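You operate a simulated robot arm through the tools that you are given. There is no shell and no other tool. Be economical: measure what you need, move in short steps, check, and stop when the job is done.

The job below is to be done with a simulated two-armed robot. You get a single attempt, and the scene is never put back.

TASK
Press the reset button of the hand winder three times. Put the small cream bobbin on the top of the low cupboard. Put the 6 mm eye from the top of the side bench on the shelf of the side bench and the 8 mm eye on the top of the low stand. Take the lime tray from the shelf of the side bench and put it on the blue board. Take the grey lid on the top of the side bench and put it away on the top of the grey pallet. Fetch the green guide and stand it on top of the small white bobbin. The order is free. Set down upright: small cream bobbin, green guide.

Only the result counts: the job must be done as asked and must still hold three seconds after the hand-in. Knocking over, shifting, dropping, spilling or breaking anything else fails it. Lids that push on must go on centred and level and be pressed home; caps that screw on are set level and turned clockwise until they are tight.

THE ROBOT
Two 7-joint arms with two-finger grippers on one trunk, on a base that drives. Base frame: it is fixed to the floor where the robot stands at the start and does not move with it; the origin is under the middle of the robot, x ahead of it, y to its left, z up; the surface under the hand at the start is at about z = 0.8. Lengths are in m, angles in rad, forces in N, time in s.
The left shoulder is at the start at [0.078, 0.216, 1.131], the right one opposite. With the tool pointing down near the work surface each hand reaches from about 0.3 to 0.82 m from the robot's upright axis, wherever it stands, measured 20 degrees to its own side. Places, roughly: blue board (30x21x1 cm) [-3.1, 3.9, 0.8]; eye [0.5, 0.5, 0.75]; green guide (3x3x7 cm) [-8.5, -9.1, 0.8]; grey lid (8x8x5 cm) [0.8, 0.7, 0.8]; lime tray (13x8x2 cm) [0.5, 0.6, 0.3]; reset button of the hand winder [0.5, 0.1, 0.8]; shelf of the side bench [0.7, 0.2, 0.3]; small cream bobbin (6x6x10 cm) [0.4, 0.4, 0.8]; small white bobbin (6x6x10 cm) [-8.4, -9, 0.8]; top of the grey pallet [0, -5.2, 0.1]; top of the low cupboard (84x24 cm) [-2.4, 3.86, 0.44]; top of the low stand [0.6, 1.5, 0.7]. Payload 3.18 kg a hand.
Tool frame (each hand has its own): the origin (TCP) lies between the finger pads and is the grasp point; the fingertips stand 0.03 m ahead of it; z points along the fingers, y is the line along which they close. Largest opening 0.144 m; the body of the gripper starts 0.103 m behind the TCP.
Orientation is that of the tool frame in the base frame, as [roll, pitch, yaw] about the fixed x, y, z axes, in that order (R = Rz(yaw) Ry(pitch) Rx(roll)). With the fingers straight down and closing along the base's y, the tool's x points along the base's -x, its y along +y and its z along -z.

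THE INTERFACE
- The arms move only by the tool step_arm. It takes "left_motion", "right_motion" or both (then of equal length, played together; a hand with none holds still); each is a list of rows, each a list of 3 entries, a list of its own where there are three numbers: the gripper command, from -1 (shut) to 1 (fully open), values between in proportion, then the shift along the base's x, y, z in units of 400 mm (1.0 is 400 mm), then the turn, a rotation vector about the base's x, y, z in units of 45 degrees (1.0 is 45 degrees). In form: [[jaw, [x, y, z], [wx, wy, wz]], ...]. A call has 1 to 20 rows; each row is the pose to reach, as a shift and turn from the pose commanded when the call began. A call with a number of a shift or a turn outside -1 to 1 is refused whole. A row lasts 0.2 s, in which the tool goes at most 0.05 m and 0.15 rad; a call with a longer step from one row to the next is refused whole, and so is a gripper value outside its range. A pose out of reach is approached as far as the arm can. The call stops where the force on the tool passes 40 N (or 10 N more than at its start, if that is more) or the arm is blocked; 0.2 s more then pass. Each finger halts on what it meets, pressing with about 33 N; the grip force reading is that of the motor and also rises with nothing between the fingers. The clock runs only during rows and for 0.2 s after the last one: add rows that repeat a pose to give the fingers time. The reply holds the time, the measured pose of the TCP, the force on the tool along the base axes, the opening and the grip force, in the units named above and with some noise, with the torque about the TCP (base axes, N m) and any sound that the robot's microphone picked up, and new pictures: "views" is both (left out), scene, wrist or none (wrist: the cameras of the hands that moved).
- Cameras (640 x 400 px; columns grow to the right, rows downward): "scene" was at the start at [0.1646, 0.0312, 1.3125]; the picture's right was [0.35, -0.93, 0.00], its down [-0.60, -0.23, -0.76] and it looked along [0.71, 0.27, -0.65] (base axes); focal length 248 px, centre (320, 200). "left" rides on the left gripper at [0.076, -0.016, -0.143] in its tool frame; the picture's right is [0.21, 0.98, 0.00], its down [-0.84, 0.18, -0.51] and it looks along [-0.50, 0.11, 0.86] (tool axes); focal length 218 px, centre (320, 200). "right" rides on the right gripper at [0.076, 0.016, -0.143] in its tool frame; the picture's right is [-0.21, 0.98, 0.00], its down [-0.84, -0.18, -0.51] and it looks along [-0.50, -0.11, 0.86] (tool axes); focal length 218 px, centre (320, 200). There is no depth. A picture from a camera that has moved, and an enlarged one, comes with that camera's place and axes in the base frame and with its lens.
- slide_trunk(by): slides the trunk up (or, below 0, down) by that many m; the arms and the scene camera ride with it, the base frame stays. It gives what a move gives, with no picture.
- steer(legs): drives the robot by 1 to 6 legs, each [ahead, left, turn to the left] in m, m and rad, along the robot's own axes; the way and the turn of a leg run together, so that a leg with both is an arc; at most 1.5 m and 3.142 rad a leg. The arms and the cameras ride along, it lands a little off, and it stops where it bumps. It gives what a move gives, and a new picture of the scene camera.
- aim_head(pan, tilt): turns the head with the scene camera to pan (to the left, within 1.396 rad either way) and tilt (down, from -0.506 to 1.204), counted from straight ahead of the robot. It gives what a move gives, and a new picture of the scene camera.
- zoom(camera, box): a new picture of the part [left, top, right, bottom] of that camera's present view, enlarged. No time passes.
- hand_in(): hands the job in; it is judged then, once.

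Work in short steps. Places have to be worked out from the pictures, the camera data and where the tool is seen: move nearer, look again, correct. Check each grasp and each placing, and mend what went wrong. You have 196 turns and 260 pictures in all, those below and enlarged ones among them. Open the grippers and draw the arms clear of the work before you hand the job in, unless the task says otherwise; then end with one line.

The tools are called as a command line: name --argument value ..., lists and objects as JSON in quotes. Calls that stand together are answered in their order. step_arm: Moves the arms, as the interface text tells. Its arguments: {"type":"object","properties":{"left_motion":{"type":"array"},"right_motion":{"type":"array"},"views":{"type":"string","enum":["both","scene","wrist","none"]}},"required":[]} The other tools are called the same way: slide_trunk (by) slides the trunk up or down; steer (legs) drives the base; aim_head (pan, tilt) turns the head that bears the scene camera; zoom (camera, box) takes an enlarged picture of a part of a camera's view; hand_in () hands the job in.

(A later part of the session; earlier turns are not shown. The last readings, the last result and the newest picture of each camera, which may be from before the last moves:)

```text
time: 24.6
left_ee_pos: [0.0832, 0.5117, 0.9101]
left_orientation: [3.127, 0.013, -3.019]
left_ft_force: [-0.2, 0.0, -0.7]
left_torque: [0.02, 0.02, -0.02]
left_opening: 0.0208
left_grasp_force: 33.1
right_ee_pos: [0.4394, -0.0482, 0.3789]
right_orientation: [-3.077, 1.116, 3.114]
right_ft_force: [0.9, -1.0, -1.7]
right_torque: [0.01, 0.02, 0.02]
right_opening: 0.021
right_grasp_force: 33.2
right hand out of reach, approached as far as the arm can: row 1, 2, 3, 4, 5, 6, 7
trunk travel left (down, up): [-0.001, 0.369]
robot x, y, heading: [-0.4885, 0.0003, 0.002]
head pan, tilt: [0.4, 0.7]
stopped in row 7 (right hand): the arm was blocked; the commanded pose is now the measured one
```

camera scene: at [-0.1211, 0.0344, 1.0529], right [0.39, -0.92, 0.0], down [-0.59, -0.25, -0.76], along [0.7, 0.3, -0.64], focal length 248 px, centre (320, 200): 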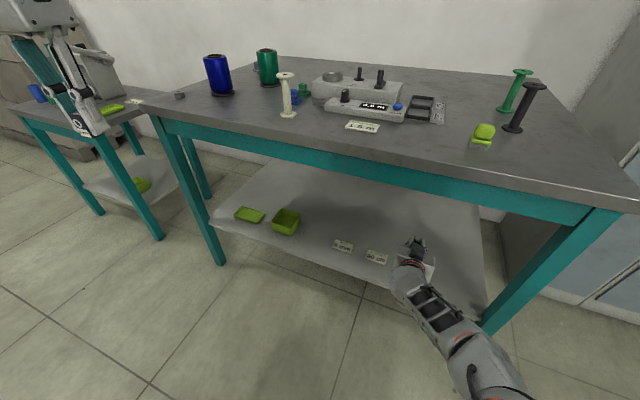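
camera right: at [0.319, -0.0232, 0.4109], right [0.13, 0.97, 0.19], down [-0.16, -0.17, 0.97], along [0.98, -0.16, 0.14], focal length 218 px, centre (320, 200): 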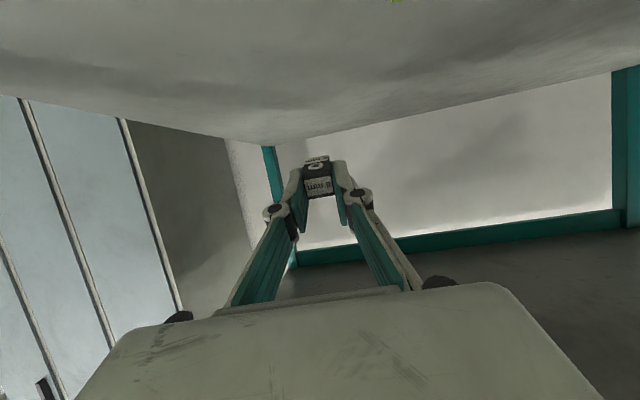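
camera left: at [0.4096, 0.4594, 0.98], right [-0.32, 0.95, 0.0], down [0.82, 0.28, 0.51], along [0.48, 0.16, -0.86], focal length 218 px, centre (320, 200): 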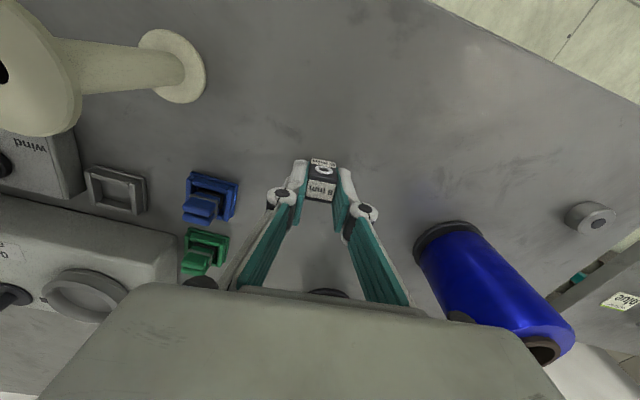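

The hand gave way to (0.44, -0.05, 0.38) at 64 degrees, right over the shelf's front strip. I ease the pitch by 9 degrees and lower until the eye touches the shelf.

step_arm --right_motion '[[-1, [0, 0, -0.04], [0, 0.1, 0]], [-1, [0, 0, -0.08], [0, 0.2, 0]], [-1, [0, 0, -0.1], [0, 0.2, 0]]]' --views "both"

```text
time: 25.6
left_ee_pos: [0.0831, 0.5114, 0.9106]
left_orientation: [3.128, 0.012, -3.02]
left_ft_force: [0.7, 0.1, -0.6]
left_torque: [0.0, -0.02, 0.0]
left_opening: 0.0211
left_grasp_force: 33.2
right_ee_pos: [0.4323, -0.0842, 0.3491]
right_orientation: [-2.996, 0.957, -3.117]
right_ft_force: [0.2, -0.1, -0.5]
right_torque: [0.0, -0.01, 0.01]
right_opening: 0.021
right_grasp_force: 32.5
right hand out of reach, approached as far as the arm can: row 1, 2, 3
trunk travel left (down, up): [-0.001, 0.369]
robot x, y, heading: [-0.4871, 0.0022, 0.0]
head pan, tilt: [0.4, 0.7]
stopped in row 3 (right hand): the arm was blocked; the commanded pose is now the measured one
camera scene: at [-0.121, 0.0341, 1.0528], right [0.39, -0.92, 0.0], down [-0.59, -0.25, -0.76], along [0.7, 0.3, -0.64], focal length 248 px, centre (320, 200)
camera right: at [0.2746, -0.05, 0.3653], right [0.21, 0.97, 0.09], down [0.06, -0.1, 0.99], along [0.98, -0.21, -0.08], focal length 218 px, centre (320, 200)
```

scene: 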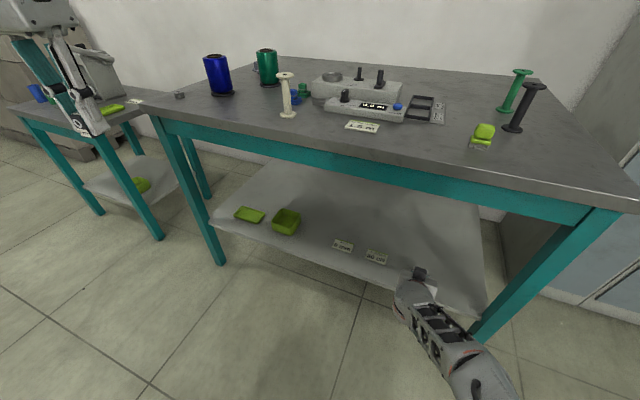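
right: 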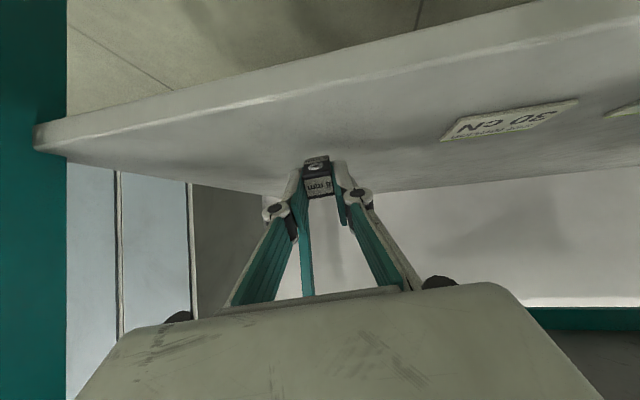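

The arm is at its limit 2 cm above the shelf. I drive 0.12 m closer (everything clears the shelf at this height) and then lower again.

steer --legs '[[0.12, 0, 0]]'

step_arm --right_motion '[[-1, [-0.08, -0.02, 0], [0, 0, 0]], [-1, [-0.15, -0.03, -0.015], [0, 0, 0]], [-1, [-0.15, -0.03, -0.03], [0, 0, 0]]]' --views "wrist"

```text
time: 26.9
left_ee_pos: [0.2011, 0.512, 0.9092]
left_orientation: [3.129, 0.009, -3.019]
left_ft_force: [0.2, 0.2, -0.4]
left_torque: [0.02, 0.03, -0.04]
left_opening: 0.0211
left_grasp_force: 32.9
right_ee_pos: [0.5492, -0.0846, 0.349]
right_orientation: [-2.999, 0.953, -3.122]
right_ft_force: [-0.1, -0.1, -0.7]
right_torque: [0.03, -0.02, 0.0]
right_opening: 0.021
right_grasp_force: 32.9
trunk travel left (down, up): [-0.001, 0.369]
robot x, y, heading: [-0.3708, 0.0017, 0.003]
head pan, tilt: [0.4, 0.7]
camera scene: at [-0.0032, 0.0341, 1.0527], right [0.39, -0.92, 0.0], down [-0.59, -0.25, -0.76], along [0.7, 0.3, -0.64], focal length 248 px, centre (320, 200)
```

scene: 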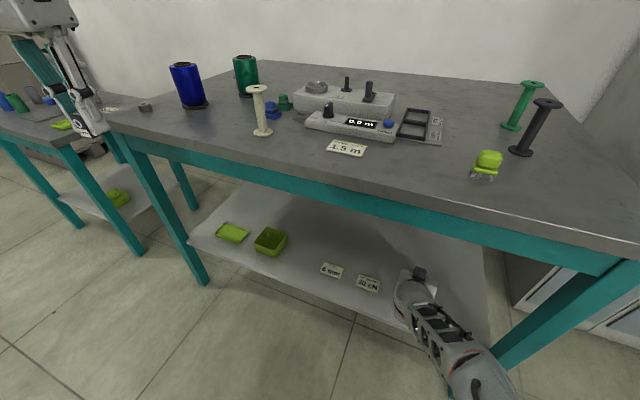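

```text
time: 27.7
left_ee_pos: [0.1998, 0.5114, 0.9095]
left_orientation: [3.128, 0.013, -3.02]
left_ft_force: [0.1, -0.4, -0.5]
left_torque: [0.0, -0.02, -0.01]
left_opening: 0.021
left_grasp_force: 32.6
right_ee_pos: [0.5418, -0.0832, 0.3369]
right_orientation: [-2.999, 0.957, -3.123]
right_ft_force: [-0.1, -0.3, 0.1]
right_torque: [0.01, 0.0, -0.01]
right_opening: 0.0208
right_grasp_force: 33.1
right hand out of reach, approached as far as the arm can: row 1, 2, 3
trunk travel left (down, up): [-0.001, 0.369]
robot x, y, heading: [-0.3692, -0.0056, -0.001]
head pan, tilt: [0.4, 0.7]
camera right: at [0.3818, -0.0491, 0.3539], right [0.21, 0.97, 0.09], down [0.06, -0.1, 0.99], along [0.97, -0.21, -0.08], focal length 218 px, centre (320, 200)
```

right: 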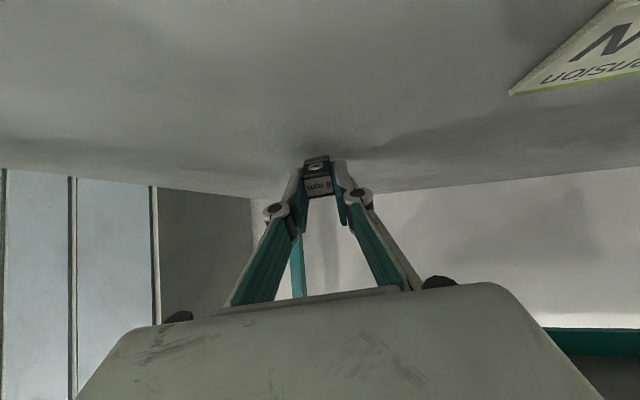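

The hand is now at z 0.337 with the eye nearly on the shelf. I keep lowering in tiny steps until contact.

step_arm --right_motion '[[-1, [0, 0, -0.015], [0, 0, 0]], [-1, [0, 0, -0.03], [0, 0.05, 0]], [-1, [0, 0, -0.05], [0, 0.1, 0]]]' --views "wrist"

```text
time: 28.5
left_ee_pos: [0.1994, 0.5112, 0.9123]
left_orientation: [3.128, 0.013, -3.021]
left_ft_force: [-0.1, -0.3, -0.9]
left_torque: [0.01, 0.05, 0.0]
left_opening: 0.0208
left_grasp_force: 32.8
right_ee_pos: [0.5369, -0.0927, 0.33]
right_orientation: [-2.998, 0.905, -3.119]
right_ft_force: [5.1, 5.6, 24.2]
right_torque: [0.37, -0.73, 0.12]
right_opening: 0.0218
right_grasp_force: 32.6
right hand out of reach, approached as far as the arm can: row 1, 2, 3
trunk travel left (down, up): [-0.001, 0.369]
robot x, y, heading: [-0.3737, 0.0, -0.005]
head pan, tilt: [0.4, 0.7]
camera right: at [0.3799, -0.0595, 0.3544], right [0.22, 0.97, 0.08], down [0.11, -0.1, 0.99], along [0.97, -0.21, -0.13], focal length 218 px, centre (320, 200)
```

right: 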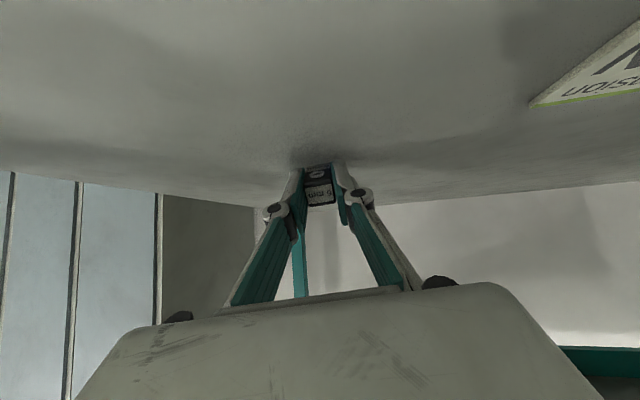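

Contact: 24 N upward. I relieve the pressure and open the jaw slowly so the eye settles.

step_arm --right_motion '[[-1, [0, 0, 0.01], [0, 0, 0]], [-0.6, [0, 0, 0.01], [0, 0, 0]], [-0.4, [0, 0, 0.01], [0, 0, 0]], [-0.4, [0, 0, 0.01], [0, 0, 0]]]' --views "wrist"

```text
time: 29.5
left_ee_pos: [0.2001, 0.512, 0.9096]
left_orientation: [3.13, 0.011, -3.02]
left_ft_force: [0.3, -0.7, 0.3]
left_torque: [0.02, 0.03, -0.05]
left_opening: 0.0212
left_grasp_force: 32.9
right_ee_pos: [0.5372, -0.0958, 0.3279]
right_orientation: [-2.997, 0.879, -3.125]
right_ft_force: [7.9, -2.0, 14.9]
right_torque: [0.23, -0.43, -0.12]
right_opening: 0.0457
right_grasp_force: 0.0
right hand out of reach, approached as far as the arm can: row 1, 2, 3, 4
trunk travel left (down, up): [-0.001, 0.369]
robot x, y, heading: [-0.3712, -0.0014, -0.003]
head pan, tilt: [0.4, 0.7]
camera right: at [0.3809, -0.0608, 0.3564], right [0.22, 0.97, 0.07], down [0.13, -0.1, 0.99], along [0.97, -0.21, -0.15], focal length 218 px, centre (320, 200)
```

right: 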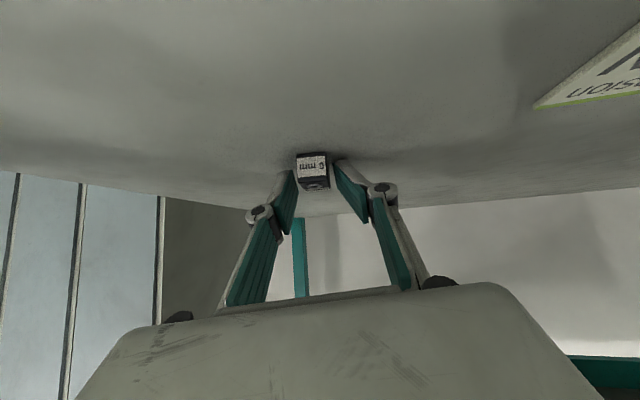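

The eye stands free on the shelf. I raise the hand slightly and reverse the base out.

step_arm --right_motion '[[-0.4, [-0.02, 0, 0.05], [0, 0, 0]], [-0.4, [-0.03, 0, 0.1], [0, 0, 0]], [-0.4, [-0.03, 0, 0.12], [0, 0, 0]]]' --views "none"

steer --legs '[[-0.4, 0, 0]]'

zoom --camera "scene" --box '[220, 180, 480, 340]'

```text
time: 30.3
left_ee_pos: [0.2001, 0.5129, 0.9097]
left_orientation: [3.129, 0.012, -3.02]
left_ft_force: [0.0, -1.2, -0.6]
left_torque: [-0.02, 0.02, -0.04]
left_opening: 0.0208
left_grasp_force: 33.0
right_ee_pos: [0.5361, -0.0943, 0.3273]
right_orientation: [-3.001, 0.88, -3.124]
right_ft_force: [7.9, -1.8, 12.7]
right_torque: [0.17, -0.37, -0.13]
right_opening: 0.0463
right_grasp_force: 0.1
right hand out of reach, approached as far as the arm can: row 1, 2, 3
trunk travel left (down, up): [-0.001, 0.369]
robot x, y, heading: [-0.3757, -0.0019, -0.001]
head pan, tilt: [0.4, 0.7]
```

```text
time: 32.8
left_ee_pos: [-0.203, 0.5149, 0.9096]
left_orientation: [3.129, 0.012, -3.011]
left_ft_force: [-0.8, -0.3, -0.2]
left_torque: [-0.02, -0.03, 0.02]
left_opening: 0.021
left_grasp_force: 32.1
right_ee_pos: [0.1372, -0.0869, 0.3264]
right_orientation: [-2.999, 0.878, -3.115]
right_ft_force: [-0.3, -0.4, -0.7]
right_torque: [-0.02, 0.02, 0.01]
right_opening: 0.0433
right_grasp_force: 0.1
trunk travel left (down, up): [-0.001, 0.369]
robot x, y, heading: [-0.7757, -0.0025, 0.009]
head pan, tilt: [0.4, 0.7]
camera scene: at [-0.403, 0.0357, 1.053], right [0.4, -0.92, 0.0], down [-0.59, -0.26, -0.77], along [0.7, 0.3, -0.64], focal length 248 px, centre (320, 200)
```

scene: 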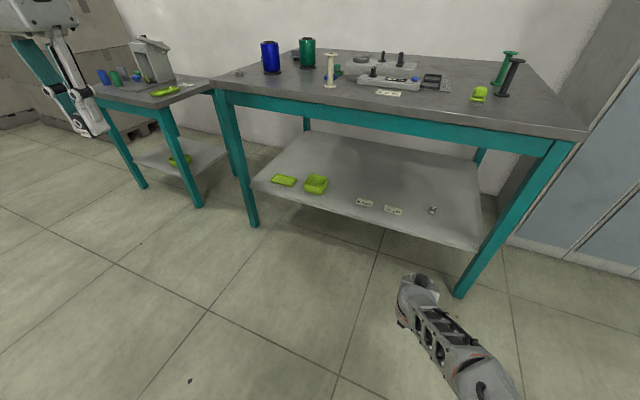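

```text
2.46 times, centred on (350, 260) of scene
camera zoom: at [-0.403, 0.0357, 1.053], right [0.4, -0.92, 0.0], down [-0.59, -0.26, -0.77], along [0.7, 0.3, -0.64], focal length 612 px, centre (246, 52)
```

zoom: 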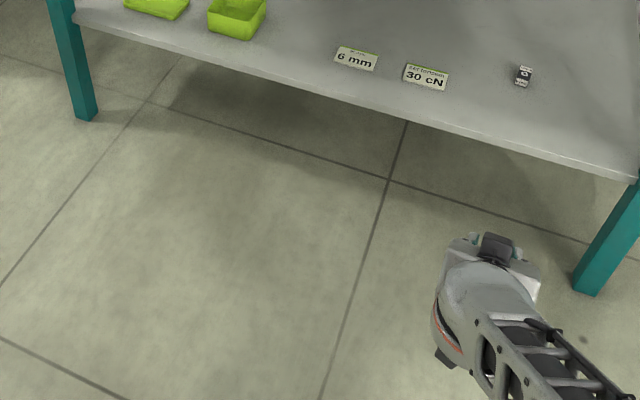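

The 6 mm eye rests on the shelf near the cards. While the right arm is low, I fetch the lime tray next; first I raise the hand a bit, sidestep 0.7 m left, and look closely at the tray.

steer --legs '[[0, 0.68, 0]]'

step_arm --right_motion '[[0, [0.02, 0, 0.1], [0, 0, 0]], [0, [0.04, 0, 0.2], [0, 0, 0]], [0, [0.06, 0, 0.25], [0, 0, 0]]]' --views "wrist"

aim_head --pan 0.0 --tilt 0.6

```text
time: 39.3
left_ee_pos: [-0.2024, 1.2026, 0.9099]
left_orientation: [3.129, 0.01, -3.02]
left_ft_force: [0.9, -0.1, 0.2]
left_torque: [0.01, 0.01, -0.01]
left_opening: 0.0211
left_grasp_force: 32.9
right_ee_pos: [0.1347, 0.5955, 0.3267]
right_orientation: [-2.999, 0.878, -3.124]
right_ft_force: [0.1, -0.4, 0.2]
right_torque: [-0.01, 0.0, -0.02]
right_opening: 0.0434
right_grasp_force: 0.0
trunk travel left (down, up): [-0.001, 0.369]
robot x, y, heading: [-0.7767, 0.6857, 0.005]
head pan, tilt: [0.4, 0.7]
camera scene: at [-0.4059, 0.7241, 1.0529], right [0.39, -0.92, 0.0], down [-0.59, -0.25, -0.76], along [0.7, 0.3, -0.64], focal length 248 px, centre (320, 200)
```

scene: 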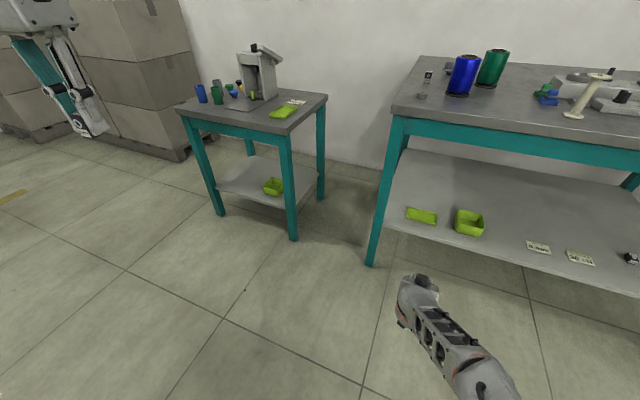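

```text
time: 40.1
left_ee_pos: [-0.2001, 1.2014, 0.9079]
left_orientation: [3.128, 0.006, -3.018]
left_ft_force: [0.7, 0.2, 0.2]
left_torque: [0.07, 0.08, 0.01]
left_opening: 0.0209
left_grasp_force: 32.5
right_ee_pos: [0.1612, 0.5926, 0.4246]
right_orientation: [-3.003, 0.879, -3.13]
right_ft_force: [1.2, -0.1, -0.6]
right_torque: [0.05, 0.02, 0.05]
right_opening: 0.072
right_grasp_force: 0.1
right hand out of reach, approached as far as the arm can: row 1
trunk travel left (down, up): [-0.001, 0.369]
robot x, y, heading: [-0.7751, 0.6916, 0.0]
head pan, tilt: [0.4, 0.7]
camera right: at [0.0054, 0.628, 0.4535], right [0.23, 0.97, 0.07], down [0.13, -0.11, 0.99], along [0.96, -0.21, -0.15], focal length 218 px, centre (320, 200)
```

right: 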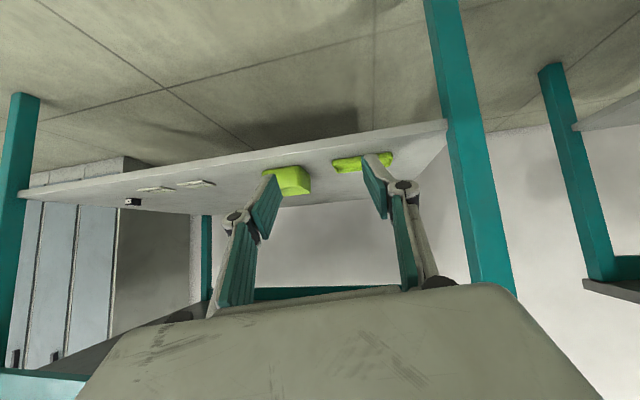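

```text
time: 40.9
left_ee_pos: [-0.2009, 1.2022, 0.9093]
left_orientation: [3.128, 0.009, -3.02]
left_ft_force: [0.0, -0.9, 0.0]
left_torque: [-0.02, 0.0, 0.0]
left_opening: 0.0206
left_grasp_force: 32.7
right_ee_pos: [0.1608, 0.5942, 0.4253]
right_orientation: [-3.0, 0.878, -3.125]
right_ft_force: [0.0, -0.3, 0.5]
right_torque: [-0.01, 0.01, -0.02]
right_opening: 0.0721
right_grasp_force: 0.2
trunk travel left (down, up): [-0.001, 0.369]
robot x, y, heading: [-0.7725, 0.691, -0.004]
head pan, tilt: [0.0, 0.6]
camera scene: at [-0.3957, 0.6911, 1.0615], right [0.0, -1.0, 0.0], down [-0.57, 0.0, -0.82], along [0.82, 0.0, -0.57], focal length 248 px, centre (320, 200)
```

scene: 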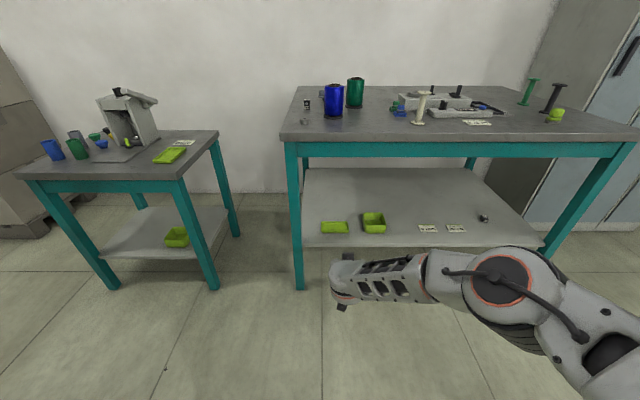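

I zoom on the tray from both cameras to get its geometry.

zoom --camera "scene" --box '[300, 200, 396, 260]'

zoom --camera "right" --box '[240, 120, 440, 220]'

```text
6.67 times, centred on (348, 230) of scene
camera zoom: at [-0.3957, 0.6911, 1.0615], right [0.0, -1.0, 0.0], down [-0.57, 0.0, -0.82], along [0.82, 0.0, -0.57], focal length 1656 px, centre (133, 0)
```

zoom: 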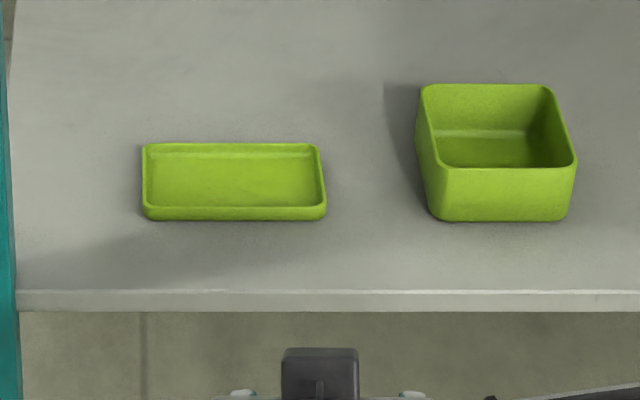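

```text
3.20 times, centred on (340, 170) of right
camera zoom: at [0.004, 0.6298, 0.4552], right [0.22, 0.97, 0.07], down [0.13, -0.1, 0.99], along [0.97, -0.21, -0.15], focal length 698 px, centre (256, 296)
```

zoom: 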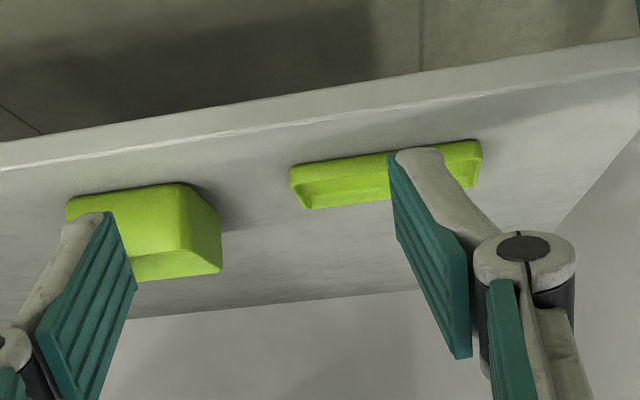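

The tray spans about x 0.44-0.51 and y 0.562-0.683, aligned with the bench. I will pinch its right end wall with one finger inside; I drive in at the present height first.

steer --legs '[[0.285, -0.03, 0]]'

step_arm --right_motion '[[-0.17, [0, 0, -0.03], [0, 0, 0]], [-0.17, [0, 0, -0.07], [0, 0, 0]], [-0.17, [0, 0, -0.1], [0, 0, 0]]]' --views "wrist"

zoom --camera "scene" --box '[260, 180, 420, 280]'

```text
time: 42.9
left_ee_pos: [0.0809, 1.1758, 0.9093]
left_orientation: [3.129, 0.01, -3.014]
left_ft_force: [-0.7, 0.3, -0.3]
left_torque: [0.02, 0.03, 0.0]
left_opening: 0.021
left_grasp_force: 33.2
right_ee_pos: [0.4452, 0.571, 0.426]
right_orientation: [-3.0, 0.878, -3.119]
right_ft_force: [-0.7, 0.2, -0.5]
right_torque: [0.03, 0.0, 0.03]
right_opening: 0.0716
right_grasp_force: 0.0
trunk travel left (down, up): [-0.001, 0.369]
robot x, y, heading: [-0.4883, 0.6561, 0.004]
head pan, tilt: [0.0, 0.6]
camera scene: at [-0.1095, 0.6632, 1.0614], right [0.01, -1.0, 0.0], down [-0.57, 0.0, -0.82], along [0.82, 0.0, -0.57], focal length 248 px, centre (320, 200)
```

scene: 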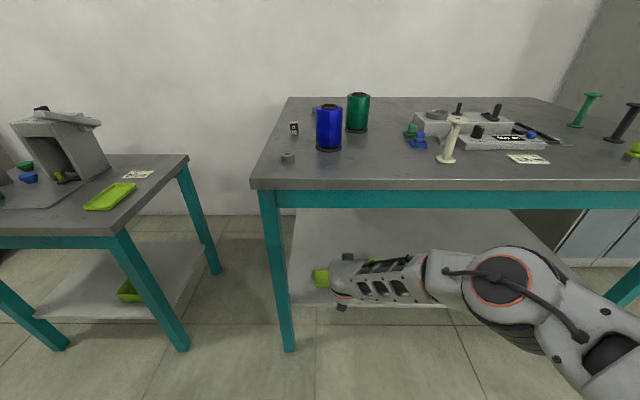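

```text
time: 43.7
left_ee_pos: [0.0825, 1.1751, 0.9087]
left_orientation: [3.129, 0.01, -3.016]
left_ft_force: [0.5, -0.5, 0.0]
left_torque: [0.06, 0.04, 0.01]
left_opening: 0.0209
left_grasp_force: 32.7
right_ee_pos: [0.4453, 0.5692, 0.3862]
right_orientation: [-3.0, 0.877, -3.118]
right_ft_force: [-0.2, -0.3, 0.7]
right_torque: [0.0, -0.02, 0.01]
right_opening: 0.0595
right_grasp_force: 0.0
trunk travel left (down, up): [-0.001, 0.369]
robot x, y, heading: [-0.4905, 0.6627, 0.003]
head pan, tilt: [0.0, 0.6]
camera right: at [0.2897, 0.6036, 0.4154], right [0.22, 0.97, 0.07], down [0.14, -0.1, 0.99], along [0.97, -0.2, -0.15], focal length 218 px, centre (320, 200)
```

right: 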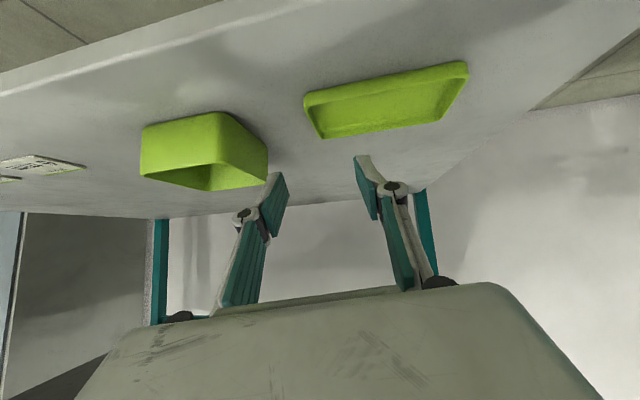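

```text
4.00 times, centred on (340, 230) of scene
camera zoom: at [-0.1097, 0.6632, 1.0615], right [0.01, -1.0, 0.0], down [-0.57, 0.0, -0.82], along [0.82, 0.0, -0.57], focal length 994 px, centre (240, 80)
```

zoom: 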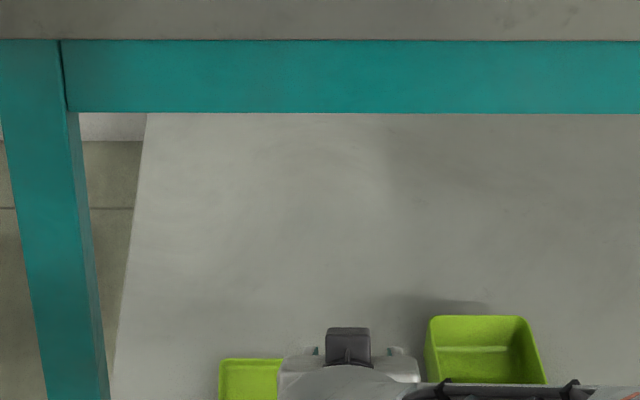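

The end wall (y about 0.567) is centred between the fingers. I narrow the opening to stay clear of the box and descend so one finger goes into the tray.

step_arm --right_motion '[[-0.36, [0.005, 0, -0.04], [0, 0, 0]], [-0.36, [0.01, 0, -0.08], [0, 0, 0]], [-0.36, [0.01, 0, -0.11], [0, 0, 0]]]' --views "wrist"

zoom --camera "right" --box '[220, 60, 460, 220]'

```text
time: 44.5
left_ee_pos: [0.0816, 1.1757, 0.9081]
left_orientation: [3.127, 0.01, -3.017]
left_ft_force: [0.5, 0.7, -0.3]
left_torque: [0.02, 0.05, -0.02]
left_opening: 0.0206
left_grasp_force: 33.1
right_ee_pos: [0.4401, 0.5593, 0.3451]
right_orientation: [-3.001, 0.876, -3.119]
right_ft_force: [-0.7, 0.4, -0.6]
right_torque: [-0.01, 0.04, -0.01]
right_opening: 0.046
right_grasp_force: 0.0
right hand out of reach, approached as far as the arm can: row 2, 3
trunk travel left (down, up): [-0.001, 0.369]
robot x, y, heading: [-0.4879, 0.6605, 0.004]
head pan, tilt: [0.0, 0.6]
camera right: at [0.2844, 0.5925, 0.3733], right [0.22, 0.97, 0.07], down [0.14, -0.1, 0.99], along [0.97, -0.2, -0.15], focal length 218 px, centre (320, 200)
```

right: 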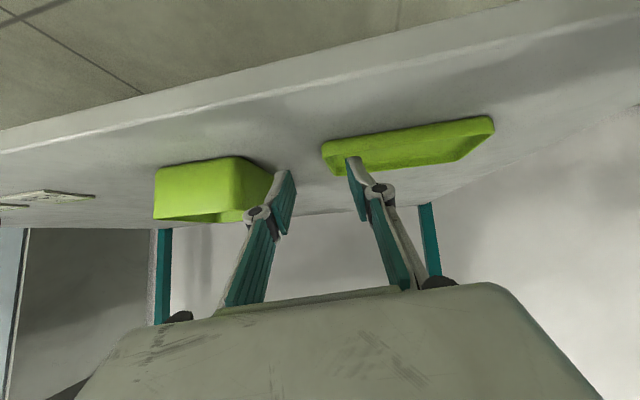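

```text
2.50 times, centred on (340, 140) of right
camera zoom: at [0.2844, 0.5925, 0.3733], right [0.22, 0.97, 0.07], down [0.14, -0.1, 0.99], along [0.97, -0.2, -0.15], focal length 546 px, centre (270, 350)
```

zoom: 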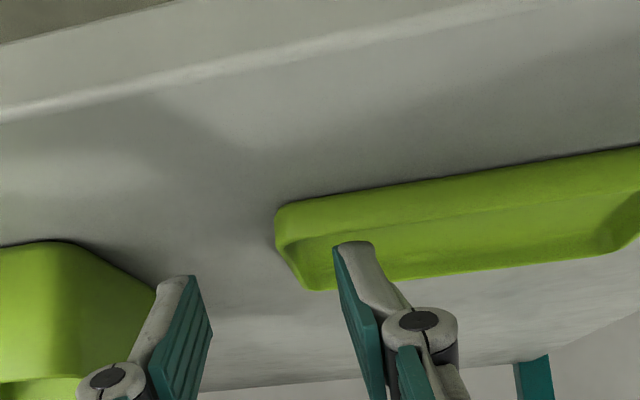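

The finger is above the tray floor, just short in height; the arm is near its limit. I nudge the base forward 2 cm and continue down.

steer --legs '[[0.025, 0.01, 0]]'

step_arm --right_motion '[[-0.36, [-0.01, 0, -0.012], [0, 0, 0]], [-0.36, [-0.02, 0, -0.025], [0, 0, 0]], [-0.36, [-0.03, 0, -0.03], [0, 0, 0]]]' --views "wrist"

zoom --camera "right" --box '[220, 60, 460, 220]'

```text
time: 45.4
left_ee_pos: [0.1074, 1.1857, 0.9085]
left_orientation: [3.13, 0.011, -3.015]
left_ft_force: [-0.2, 0.5, -0.6]
left_torque: [0.0, 0.03, 0.0]
left_opening: 0.0207
left_grasp_force: 32.9
right_ee_pos: [0.4657, 0.5696, 0.3446]
right_orientation: [-3.0, 0.876, -3.119]
right_ft_force: [0.3, 0.3, -1.1]
right_torque: [0.02, -0.02, 0.01]
right_opening: 0.0461
right_grasp_force: 0.0
trunk travel left (down, up): [-0.001, 0.369]
robot x, y, heading: [-0.461, 0.6712, 0.003]
head pan, tilt: [0.0, 0.6]
camera scene: at [-0.0845, 0.6735, 1.0613], right [0.01, -1.0, 0.0], down [-0.57, 0.0, -0.82], along [0.82, 0.0, -0.57], focal length 248 px, centre (320, 200)
```

scene: 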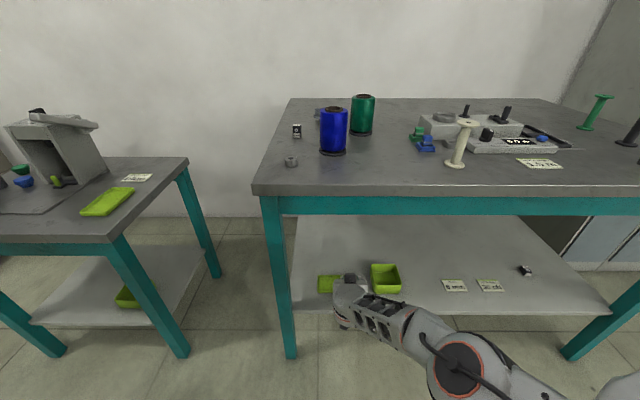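

```text
time: 46.1
left_ee_pos: [0.1069, 1.1852, 0.91]
left_orientation: [3.128, 0.012, -3.015]
left_ft_force: [-0.3, 0.4, 0.3]
left_torque: [-0.01, -0.02, 0.01]
left_opening: 0.021
left_grasp_force: 33.0
right_ee_pos: [0.4533, 0.5682, 0.335]
right_orientation: [-2.997, 0.881, -3.117]
right_ft_force: [0.9, 0.7, 1.7]
right_torque: [0.03, -0.08, -0.01]
right_opening: 0.046
right_grasp_force: 0.0
trunk travel left (down, up): [-0.001, 0.369]
robot x, y, heading: [-0.4642, 0.6688, 0.003]
head pan, tilt: [0.0, 0.6]
camera right: at [0.2974, 0.6022, 0.3633], right [0.22, 0.97, 0.07], down [0.13, -0.1, 0.99], along [0.97, -0.2, -0.15], focal length 218 px, centre (320, 200)
```

right: 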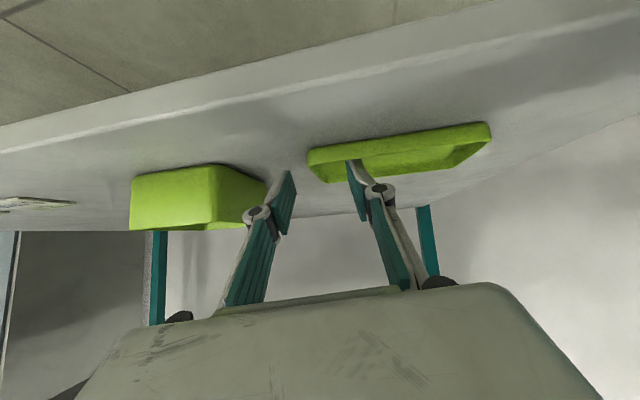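

```text
2.50 times, centred on (340, 140) of right
camera zoom: at [0.2974, 0.6022, 0.3633], right [0.22, 0.97, 0.07], down [0.13, -0.1, 0.99], along [0.97, -0.2, -0.15], focal length 546 px, centre (270, 350)
```

zoom: 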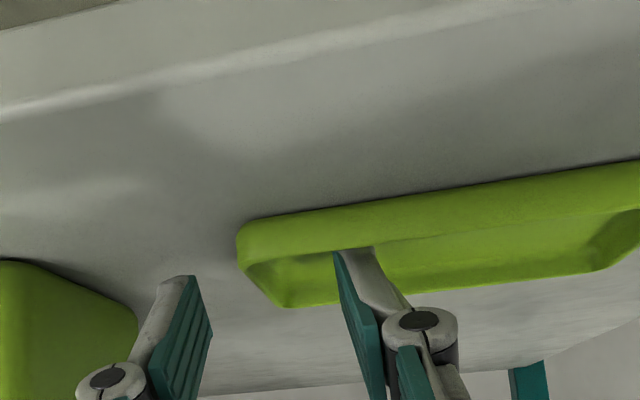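

The left finger is inside the tray near its floor, with the end wall between the fingers. I close the jaw.

step_arm --right_motion '[[-0.7, [0, 0, 0], [0, 0, 0]], [-1, [0, 0, 0], [0, 0, 0]], [-1, [0, 0, 0], [0, 0, 0]], [-1, [0, 0, 0], [0, 0, 0]]]' --views "wrist"

zoom --camera "right" --box '[220, 60, 460, 220]'

```text
time: 47.1
left_ee_pos: [0.1064, 1.1859, 0.9095]
left_orientation: [3.13, 0.011, -3.015]
left_ft_force: [0.1, 0.2, -0.6]
left_torque: [-0.02, 0.01, 0.01]
left_opening: 0.0209
left_grasp_force: 32.6
right_ee_pos: [0.4542, 0.5693, 0.333]
right_orientation: [-3.0, 0.877, -3.118]
right_ft_force: [0.1, 1.0, -0.5]
right_torque: [0.16, 0.04, 0.1]
right_opening: 0.0057
right_grasp_force: 32.4
trunk travel left (down, up): [-0.001, 0.369]
robot x, y, heading: [-0.463, 0.6697, 0.008]
head pan, tilt: [0.0, 0.6]
camera right: at [0.2968, 0.6026, 0.3626], right [0.22, 0.97, 0.07], down [0.14, -0.1, 0.99], along [0.97, -0.2, -0.15], focal length 218 px, centre (320, 200)
```

right: 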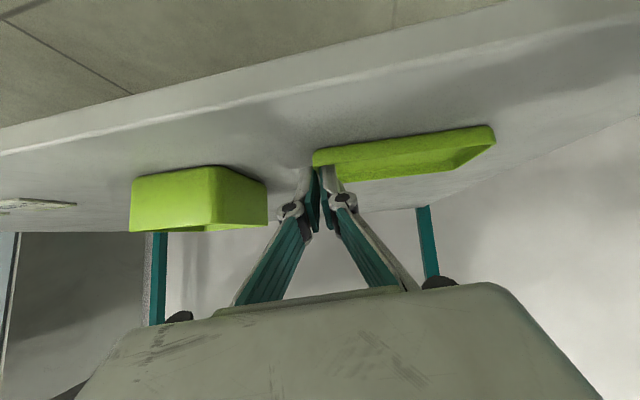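

```text
2.50 times, centred on (340, 140) of right
camera zoom: at [0.2968, 0.6026, 0.3626], right [0.22, 0.97, 0.07], down [0.14, -0.1, 0.99], along [0.97, -0.2, -0.15], focal length 546 px, centre (270, 350)
```

zoom: 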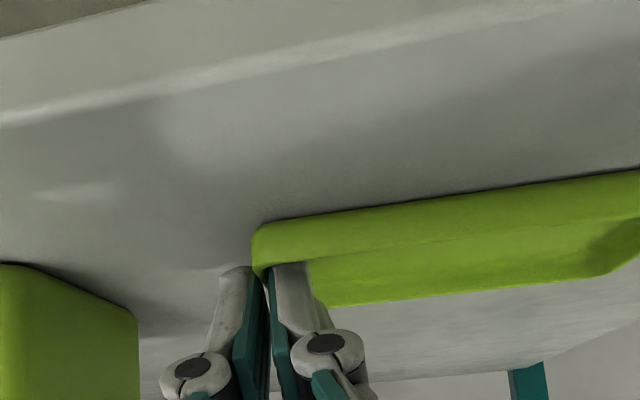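

The jaw stopped at 5.7 mm on the wall. I lift a few centimetres and check that the tray follows.

step_arm --right_motion '[[-1, [0, 0, 0.04], [0, 0, 0]], [-1, [0, 0, 0.09], [0, 0, 0]], [-1, [0, 0, 0.16], [0, 0, 0]], [-1, [0, 0, 0.24], [0, 0, 0]]]' --views "wrist"

```text
time: 48.1
left_ee_pos: [0.106, 1.1851, 0.9102]
left_orientation: [3.129, 0.012, -3.014]
left_ft_force: [0.0, 0.2, 0.0]
left_torque: [0.0, -0.04, 0.0]
left_opening: 0.0208
left_grasp_force: 33.3
right_ee_pos: [0.4527, 0.5671, 0.43]
right_orientation: [-3.001, 0.878, -3.119]
right_ft_force: [-0.2, -0.1, -1.2]
right_torque: [-0.1, 0.03, -0.02]
right_opening: 0.0062
right_grasp_force: 32.9
trunk travel left (down, up): [-0.001, 0.369]
robot x, y, heading: [-0.4627, 0.6738, 0.004]
head pan, tilt: [0.0, 0.6]
camera right: at [0.2971, 0.6021, 0.46], right [0.22, 0.97, 0.07], down [0.14, -0.1, 0.99], along [0.97, -0.2, -0.15], focal length 218 px, centre (320, 200)
```

right: 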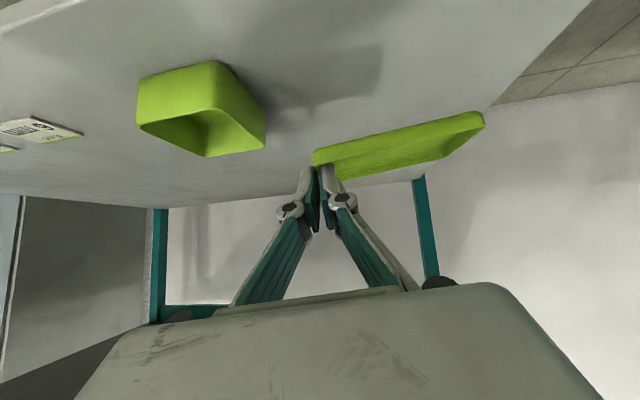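

The tray came up level. I reverse straight out from under the bench.

steer --legs '[[-0.5, 0, 0]]'

slide_trunk --by 0.213

step_arm --right_motion '[[-1, [0, 0, 0.1], [0, 0, 0]], [-1, [0, 0, 0.2], [0, 0, 0]], [-1, [0, 0, 0.3], [0, 0, 0]], [-1, [0, 0, 0.4], [0, 0, 0]], [-1, [0, 0, 0.5], [0, 0, 0]], [-1, [0, 0, 0.6], [0, 0, 0]], [-1, [0, 0, 0.7], [0, 0, 0]]]' --views "both"

```text
time: 51.1
left_ee_pos: [-0.3879, 1.1807, 0.9091]
left_orientation: [3.129, 0.01, -3.017]
left_ft_force: [-0.4, 0.1, 0.0]
left_torque: [0.01, -0.04, 0.04]
left_opening: 0.021
left_grasp_force: 33.0
right_ee_pos: [-0.042, 0.564, 0.4292]
right_orientation: [-3.0, 0.878, -3.12]
right_ft_force: [-0.1, 0.0, -0.7]
right_torque: [-0.07, 0.04, 0.03]
right_opening: 0.0061
right_grasp_force: 32.0
trunk travel left (down, up): [-0.001, 0.369]
robot x, y, heading: [-0.9607, 0.6673, 0.002]
head pan, tilt: [0.0, 0.6]
camera scene: at [-0.5803, 0.6704, 1.0616], right [0.0, -1.0, 0.0], down [-0.56, 0.0, -0.83], along [0.83, 0.0, -0.56], focal length 248 px, centre (320, 200)
```

scene: 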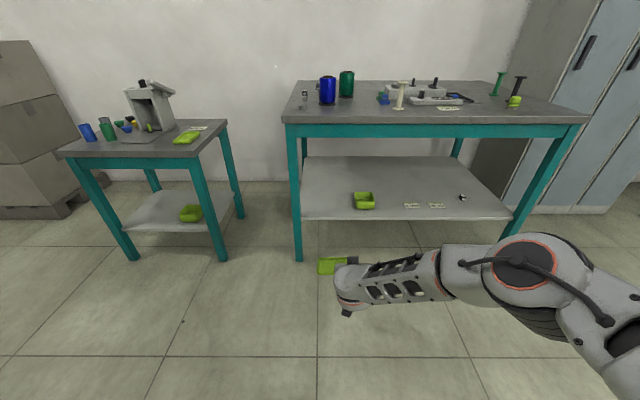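

```text
time: 53.4
left_ee_pos: [-0.3875, 1.1806, 1.1204]
left_orientation: [3.128, 0.009, -3.016]
left_ft_force: [0.1, 1.0, -0.2]
left_torque: [-0.02, -0.01, 0.03]
left_opening: 0.0211
left_grasp_force: 32.8
right_ee_pos: [0.0091, 0.565, 0.9317]
right_orientation: [-2.984, 1.219, -3.106]
right_ft_force: [-0.6, -0.2, -2.3]
right_torque: [-0.15, 0.01, 0.06]
right_opening: 0.0062
right_grasp_force: 33.5
trunk travel left (down, up): [-0.214, 0.156]
robot x, y, heading: [-0.9597, 0.6654, 0.004]
head pan, tilt: [0.0, 0.6]
```

```text
time: 55.0
left_ee_pos: [-0.3882, 1.1813, 1.124]
left_orientation: [3.126, 0.012, -3.015]
left_ft_force: [0.7, 0.1, -0.2]
left_torque: [0.08, -0.03, -0.01]
left_opening: 0.0209
left_grasp_force: 33.2
right_ee_pos: [0.0009, 0.5576, 1.2119]
right_orientation: [-2.987, 1.22, -3.108]
right_ft_force: [-1.1, -0.7, -1.8]
right_torque: [-0.09, 0.06, 0.02]
right_opening: 0.006
right_grasp_force: 32.7
right hand out of reach, approached as far as the arm can: row 7
trunk travel left (down, up): [-0.214, 0.156]
robot x, y, heading: [-0.9589, 0.6659, 0.001]
head pan, tilt: [0.0, 0.6]
camera scene: at [-0.7855, 0.6685, 1.3215], right [0.0, -1.0, 0.0], down [-0.56, 0.0, -0.83], along [0.83, 0.0, -0.56], focal length 248 px, centre (320, 200)
camera right: at [-0.1554, 0.5919, 1.1867], right [0.18, 0.97, 0.14], down [-0.2, -0.11, 0.97], along [0.96, -0.21, 0.18], focal length 218 px, centre (320, 200)
```

scene: 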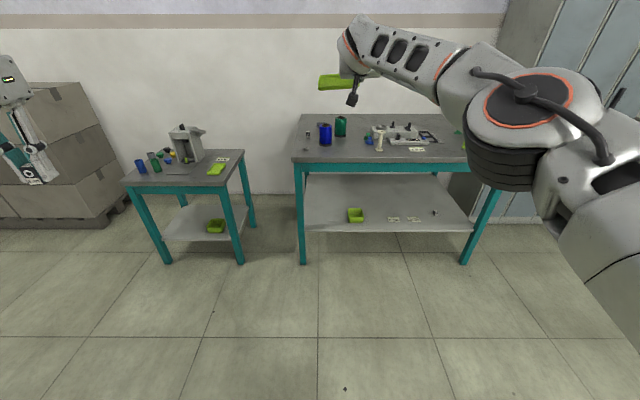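
right: 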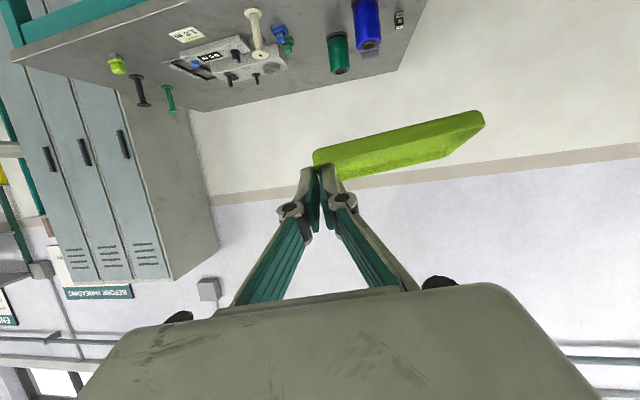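

The tray is held and the trunk is back up. Now I look at the low stand for a free spot for the 8 mm eye.

zoom --camera "scene" --box '[110, 115, 260, 210]'

```text
4.21 times, centred on (185, 162) of scene
camera zoom: at [-0.7855, 0.6685, 1.3215], right [0.0, -1.0, 0.0], down [-0.56, 0.0, -0.83], along [0.83, 0.0, -0.56], focal length 1046 px, centre (888, 358)
```

zoom: 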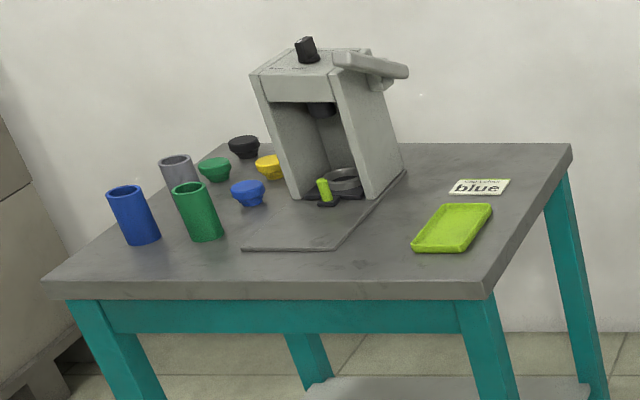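

A free spot lies at about (0.335, 1.305), in front of the gap between the plate and the stand's own tray. I drive there with the left hand high; the right hand with the tray passes well above the bench.

steer --legs '[[0.7, 0.12, 0]]'

step_arm --left_motion '[[-1, [0.03, 0, -0.1], [0, 0, 0]], [-1, [0.03, 0, -0.2], [0, 0, 0]], [-1, [0.03, 0, -0.3], [0, 0, 0]], [-1, [0.03, 0, -0.4], [0, 0, 0]], [-1, [0.03, 0, -0.5], [0, 0, 0]], [-1, [0.03, 0, -0.58], [0, 0, 0]]]' --views "wrist"

```text
time: 58.9
left_ee_pos: [0.3163, 1.3147, 1.1219]
left_orientation: [3.129, 0.011, -3.005]
left_ft_force: [0.5, 0.1, -1.0]
left_torque: [0.01, 0.0, 0.0]
left_opening: 0.0207
left_grasp_force: 32.9
right_ee_pos: [0.7121, 0.6958, 1.2096]
right_orientation: [-2.986, 1.219, -3.096]
right_ft_force: [0.2, 0.7, -1.5]
right_torque: [-0.08, 0.07, 0.0]
right_opening: 0.0059
right_grasp_force: 33.3
trunk travel left (down, up): [-0.214, 0.156]
robot x, y, heading: [-0.2492, 0.7962, 0.017]
head pan, tilt: [0.0, 0.6]
camera scene: at [-0.0765, 0.7986, 1.3212], right [0.01, -1.0, 0.0], down [-0.57, -0.01, -0.82], along [0.82, 0.01, -0.57], focal length 248 px, centre (320, 200)
```

scene: 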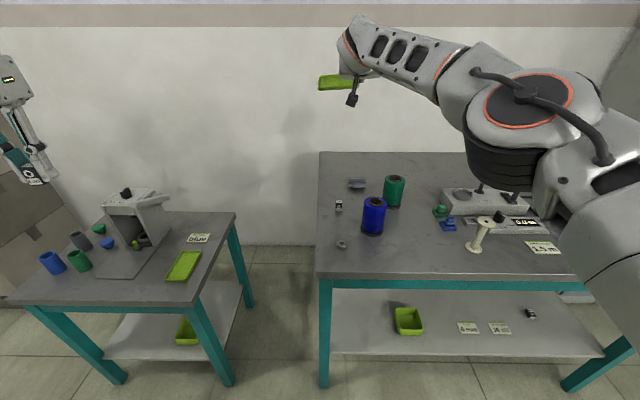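

```text
time: 60.3
left_ee_pos: [0.3258, 1.314, 0.8884]
left_orientation: [3.13, 0.01, -3.005]
left_ft_force: [0.9, 0.5, -0.6]
left_torque: [-0.02, 0.0, 0.0]
left_opening: 0.0211
left_grasp_force: 33.4
right_ee_pos: [0.7115, 0.6962, 1.2101]
right_orientation: [-2.985, 1.219, -3.096]
right_ft_force: [-0.3, -0.3, -1.4]
right_torque: [-0.09, 0.05, -0.01]
right_opening: 0.0061
right_grasp_force: 33.0
trunk travel left (down, up): [-0.214, 0.156]
robot x, y, heading: [-0.2526, 0.7953, 0.016]
head pan, tilt: [0.0, 0.6]
camera left: at [0.2514, 1.2854, 1.0313], right [-0.34, 0.94, 0.01], down [0.81, 0.29, 0.52], along [0.49, 0.18, -0.85], focal length 218 px, centre (320, 200)
```

left: 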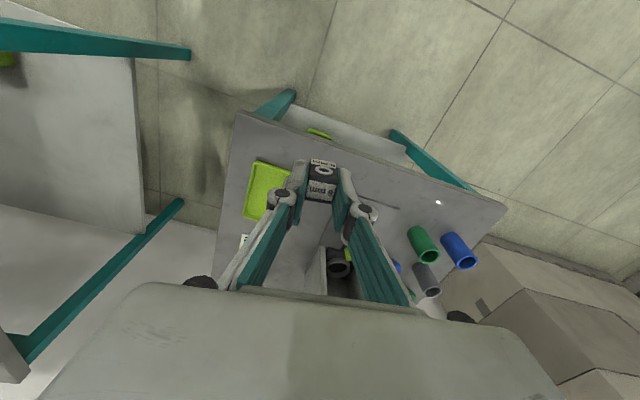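

The wrist view shows the stand's front edge at x about 0.35 and its top nearer z 0.66, so I correct the target to (0.405, 1.345) and come lower.

step_arm --left_motion '[[-1, [0.07, 0.025, -0.07], [0, 0, 0]], [-1, [0.14, 0.05, -0.14], [0, 0, 0]], [-1, [0.1975, 0.0775, -0.2], [0, 0, 0]], [-1, [0.1975, 0.0775, -0.29], [0, 0, 0]]]' --views "wrist"

zoom --camera "scene" --box '[0, 160, 250, 320]'

```text
time: 61.3
left_ee_pos: [0.4054, 1.345, 0.7726]
left_orientation: [3.129, 0.013, -3.007]
left_ft_force: [0.7, -0.2, -0.8]
left_torque: [-0.01, 0.02, -0.01]
left_opening: 0.0208
left_grasp_force: 32.5
right_ee_pos: [0.7116, 0.6966, 1.2086]
right_orientation: [-2.983, 1.218, -3.098]
right_ft_force: [0.6, -0.9, -1.9]
right_torque: [-0.03, 0.09, 0.0]
right_opening: 0.006
right_grasp_force: 33.0
trunk travel left (down, up): [-0.214, 0.156]
robot x, y, heading: [-0.2508, 0.7963, 0.012]
head pan, tilt: [0.0, 0.6]
camera left: at [0.3302, 1.3163, 0.9157], right [-0.34, 0.94, 0.01], down [0.81, 0.29, 0.52], along [0.49, 0.18, -0.85], focal length 218 px, centre (320, 200)
```

left: 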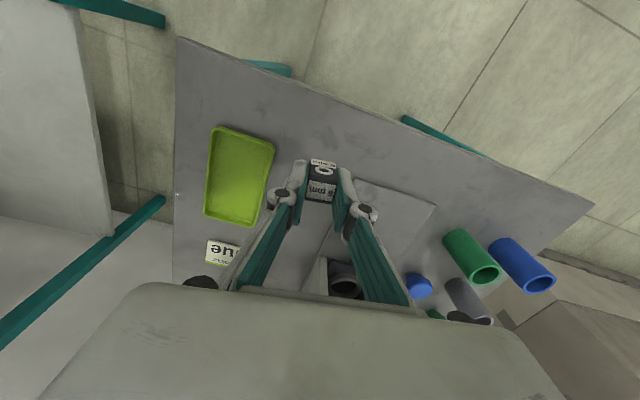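

```text
2.50 times, centred on (125, 240) of scene
camera zoom: at [-0.0761, 0.7986, 1.321], right [0.01, -1.0, 0.0], down [-0.57, -0.01, -0.82], along [0.82, 0.01, -0.57], focal length 621 px, centre (808, 100)
```

zoom: 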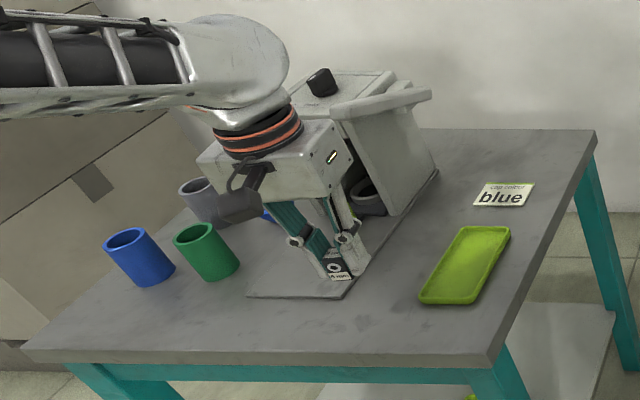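

The landing point is on bare stand surface between plate and tray. I descend slowly until contact.

step_arm --left_motion '[[-1, [0, 0, -0.06], [0, 0, 0]], [-1, [0, 0, -0.12], [0, 0, 0]], [-1, [0, 0, -0.15], [0, 0, 0]], [-1, [0, 0, -0.165], [0, 0, 0]], [-1, [0, 0, -0.175], [0, 0, 0]]]' --views "wrist"

```text
time: 62.5
left_ee_pos: [0.3892, 1.3432, 0.7254]
left_orientation: [3.128, 0.011, -3.006]
left_ft_force: [0.3, 0.0, -0.1]
left_torque: [0.02, 0.03, 0.0]
left_opening: 0.0208
left_grasp_force: 33.0
left hand out of reach, approached as far as the arm can: row 2, 3, 4, 5
right_ee_pos: [0.7107, 0.6956, 1.2106]
right_orientation: [-2.984, 1.217, -3.096]
right_ft_force: [-0.4, 0.2, -1.1]
right_torque: [-0.1, 0.1, 0.02]
right_opening: 0.006
right_grasp_force: 33.1
trunk travel left (down, up): [-0.214, 0.156]
robot x, y, heading: [-0.251, 0.7951, 0.011]
head pan, tilt: [0.0, 0.6]
camera left: at [0.3133, 1.3144, 0.8686], right [-0.34, 0.94, 0.01], down [0.81, 0.28, 0.52], along [0.49, 0.18, -0.85], focal length 218 px, centre (320, 200)
```

left: 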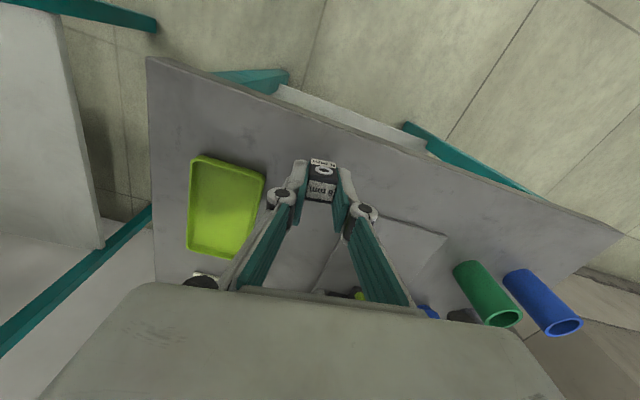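

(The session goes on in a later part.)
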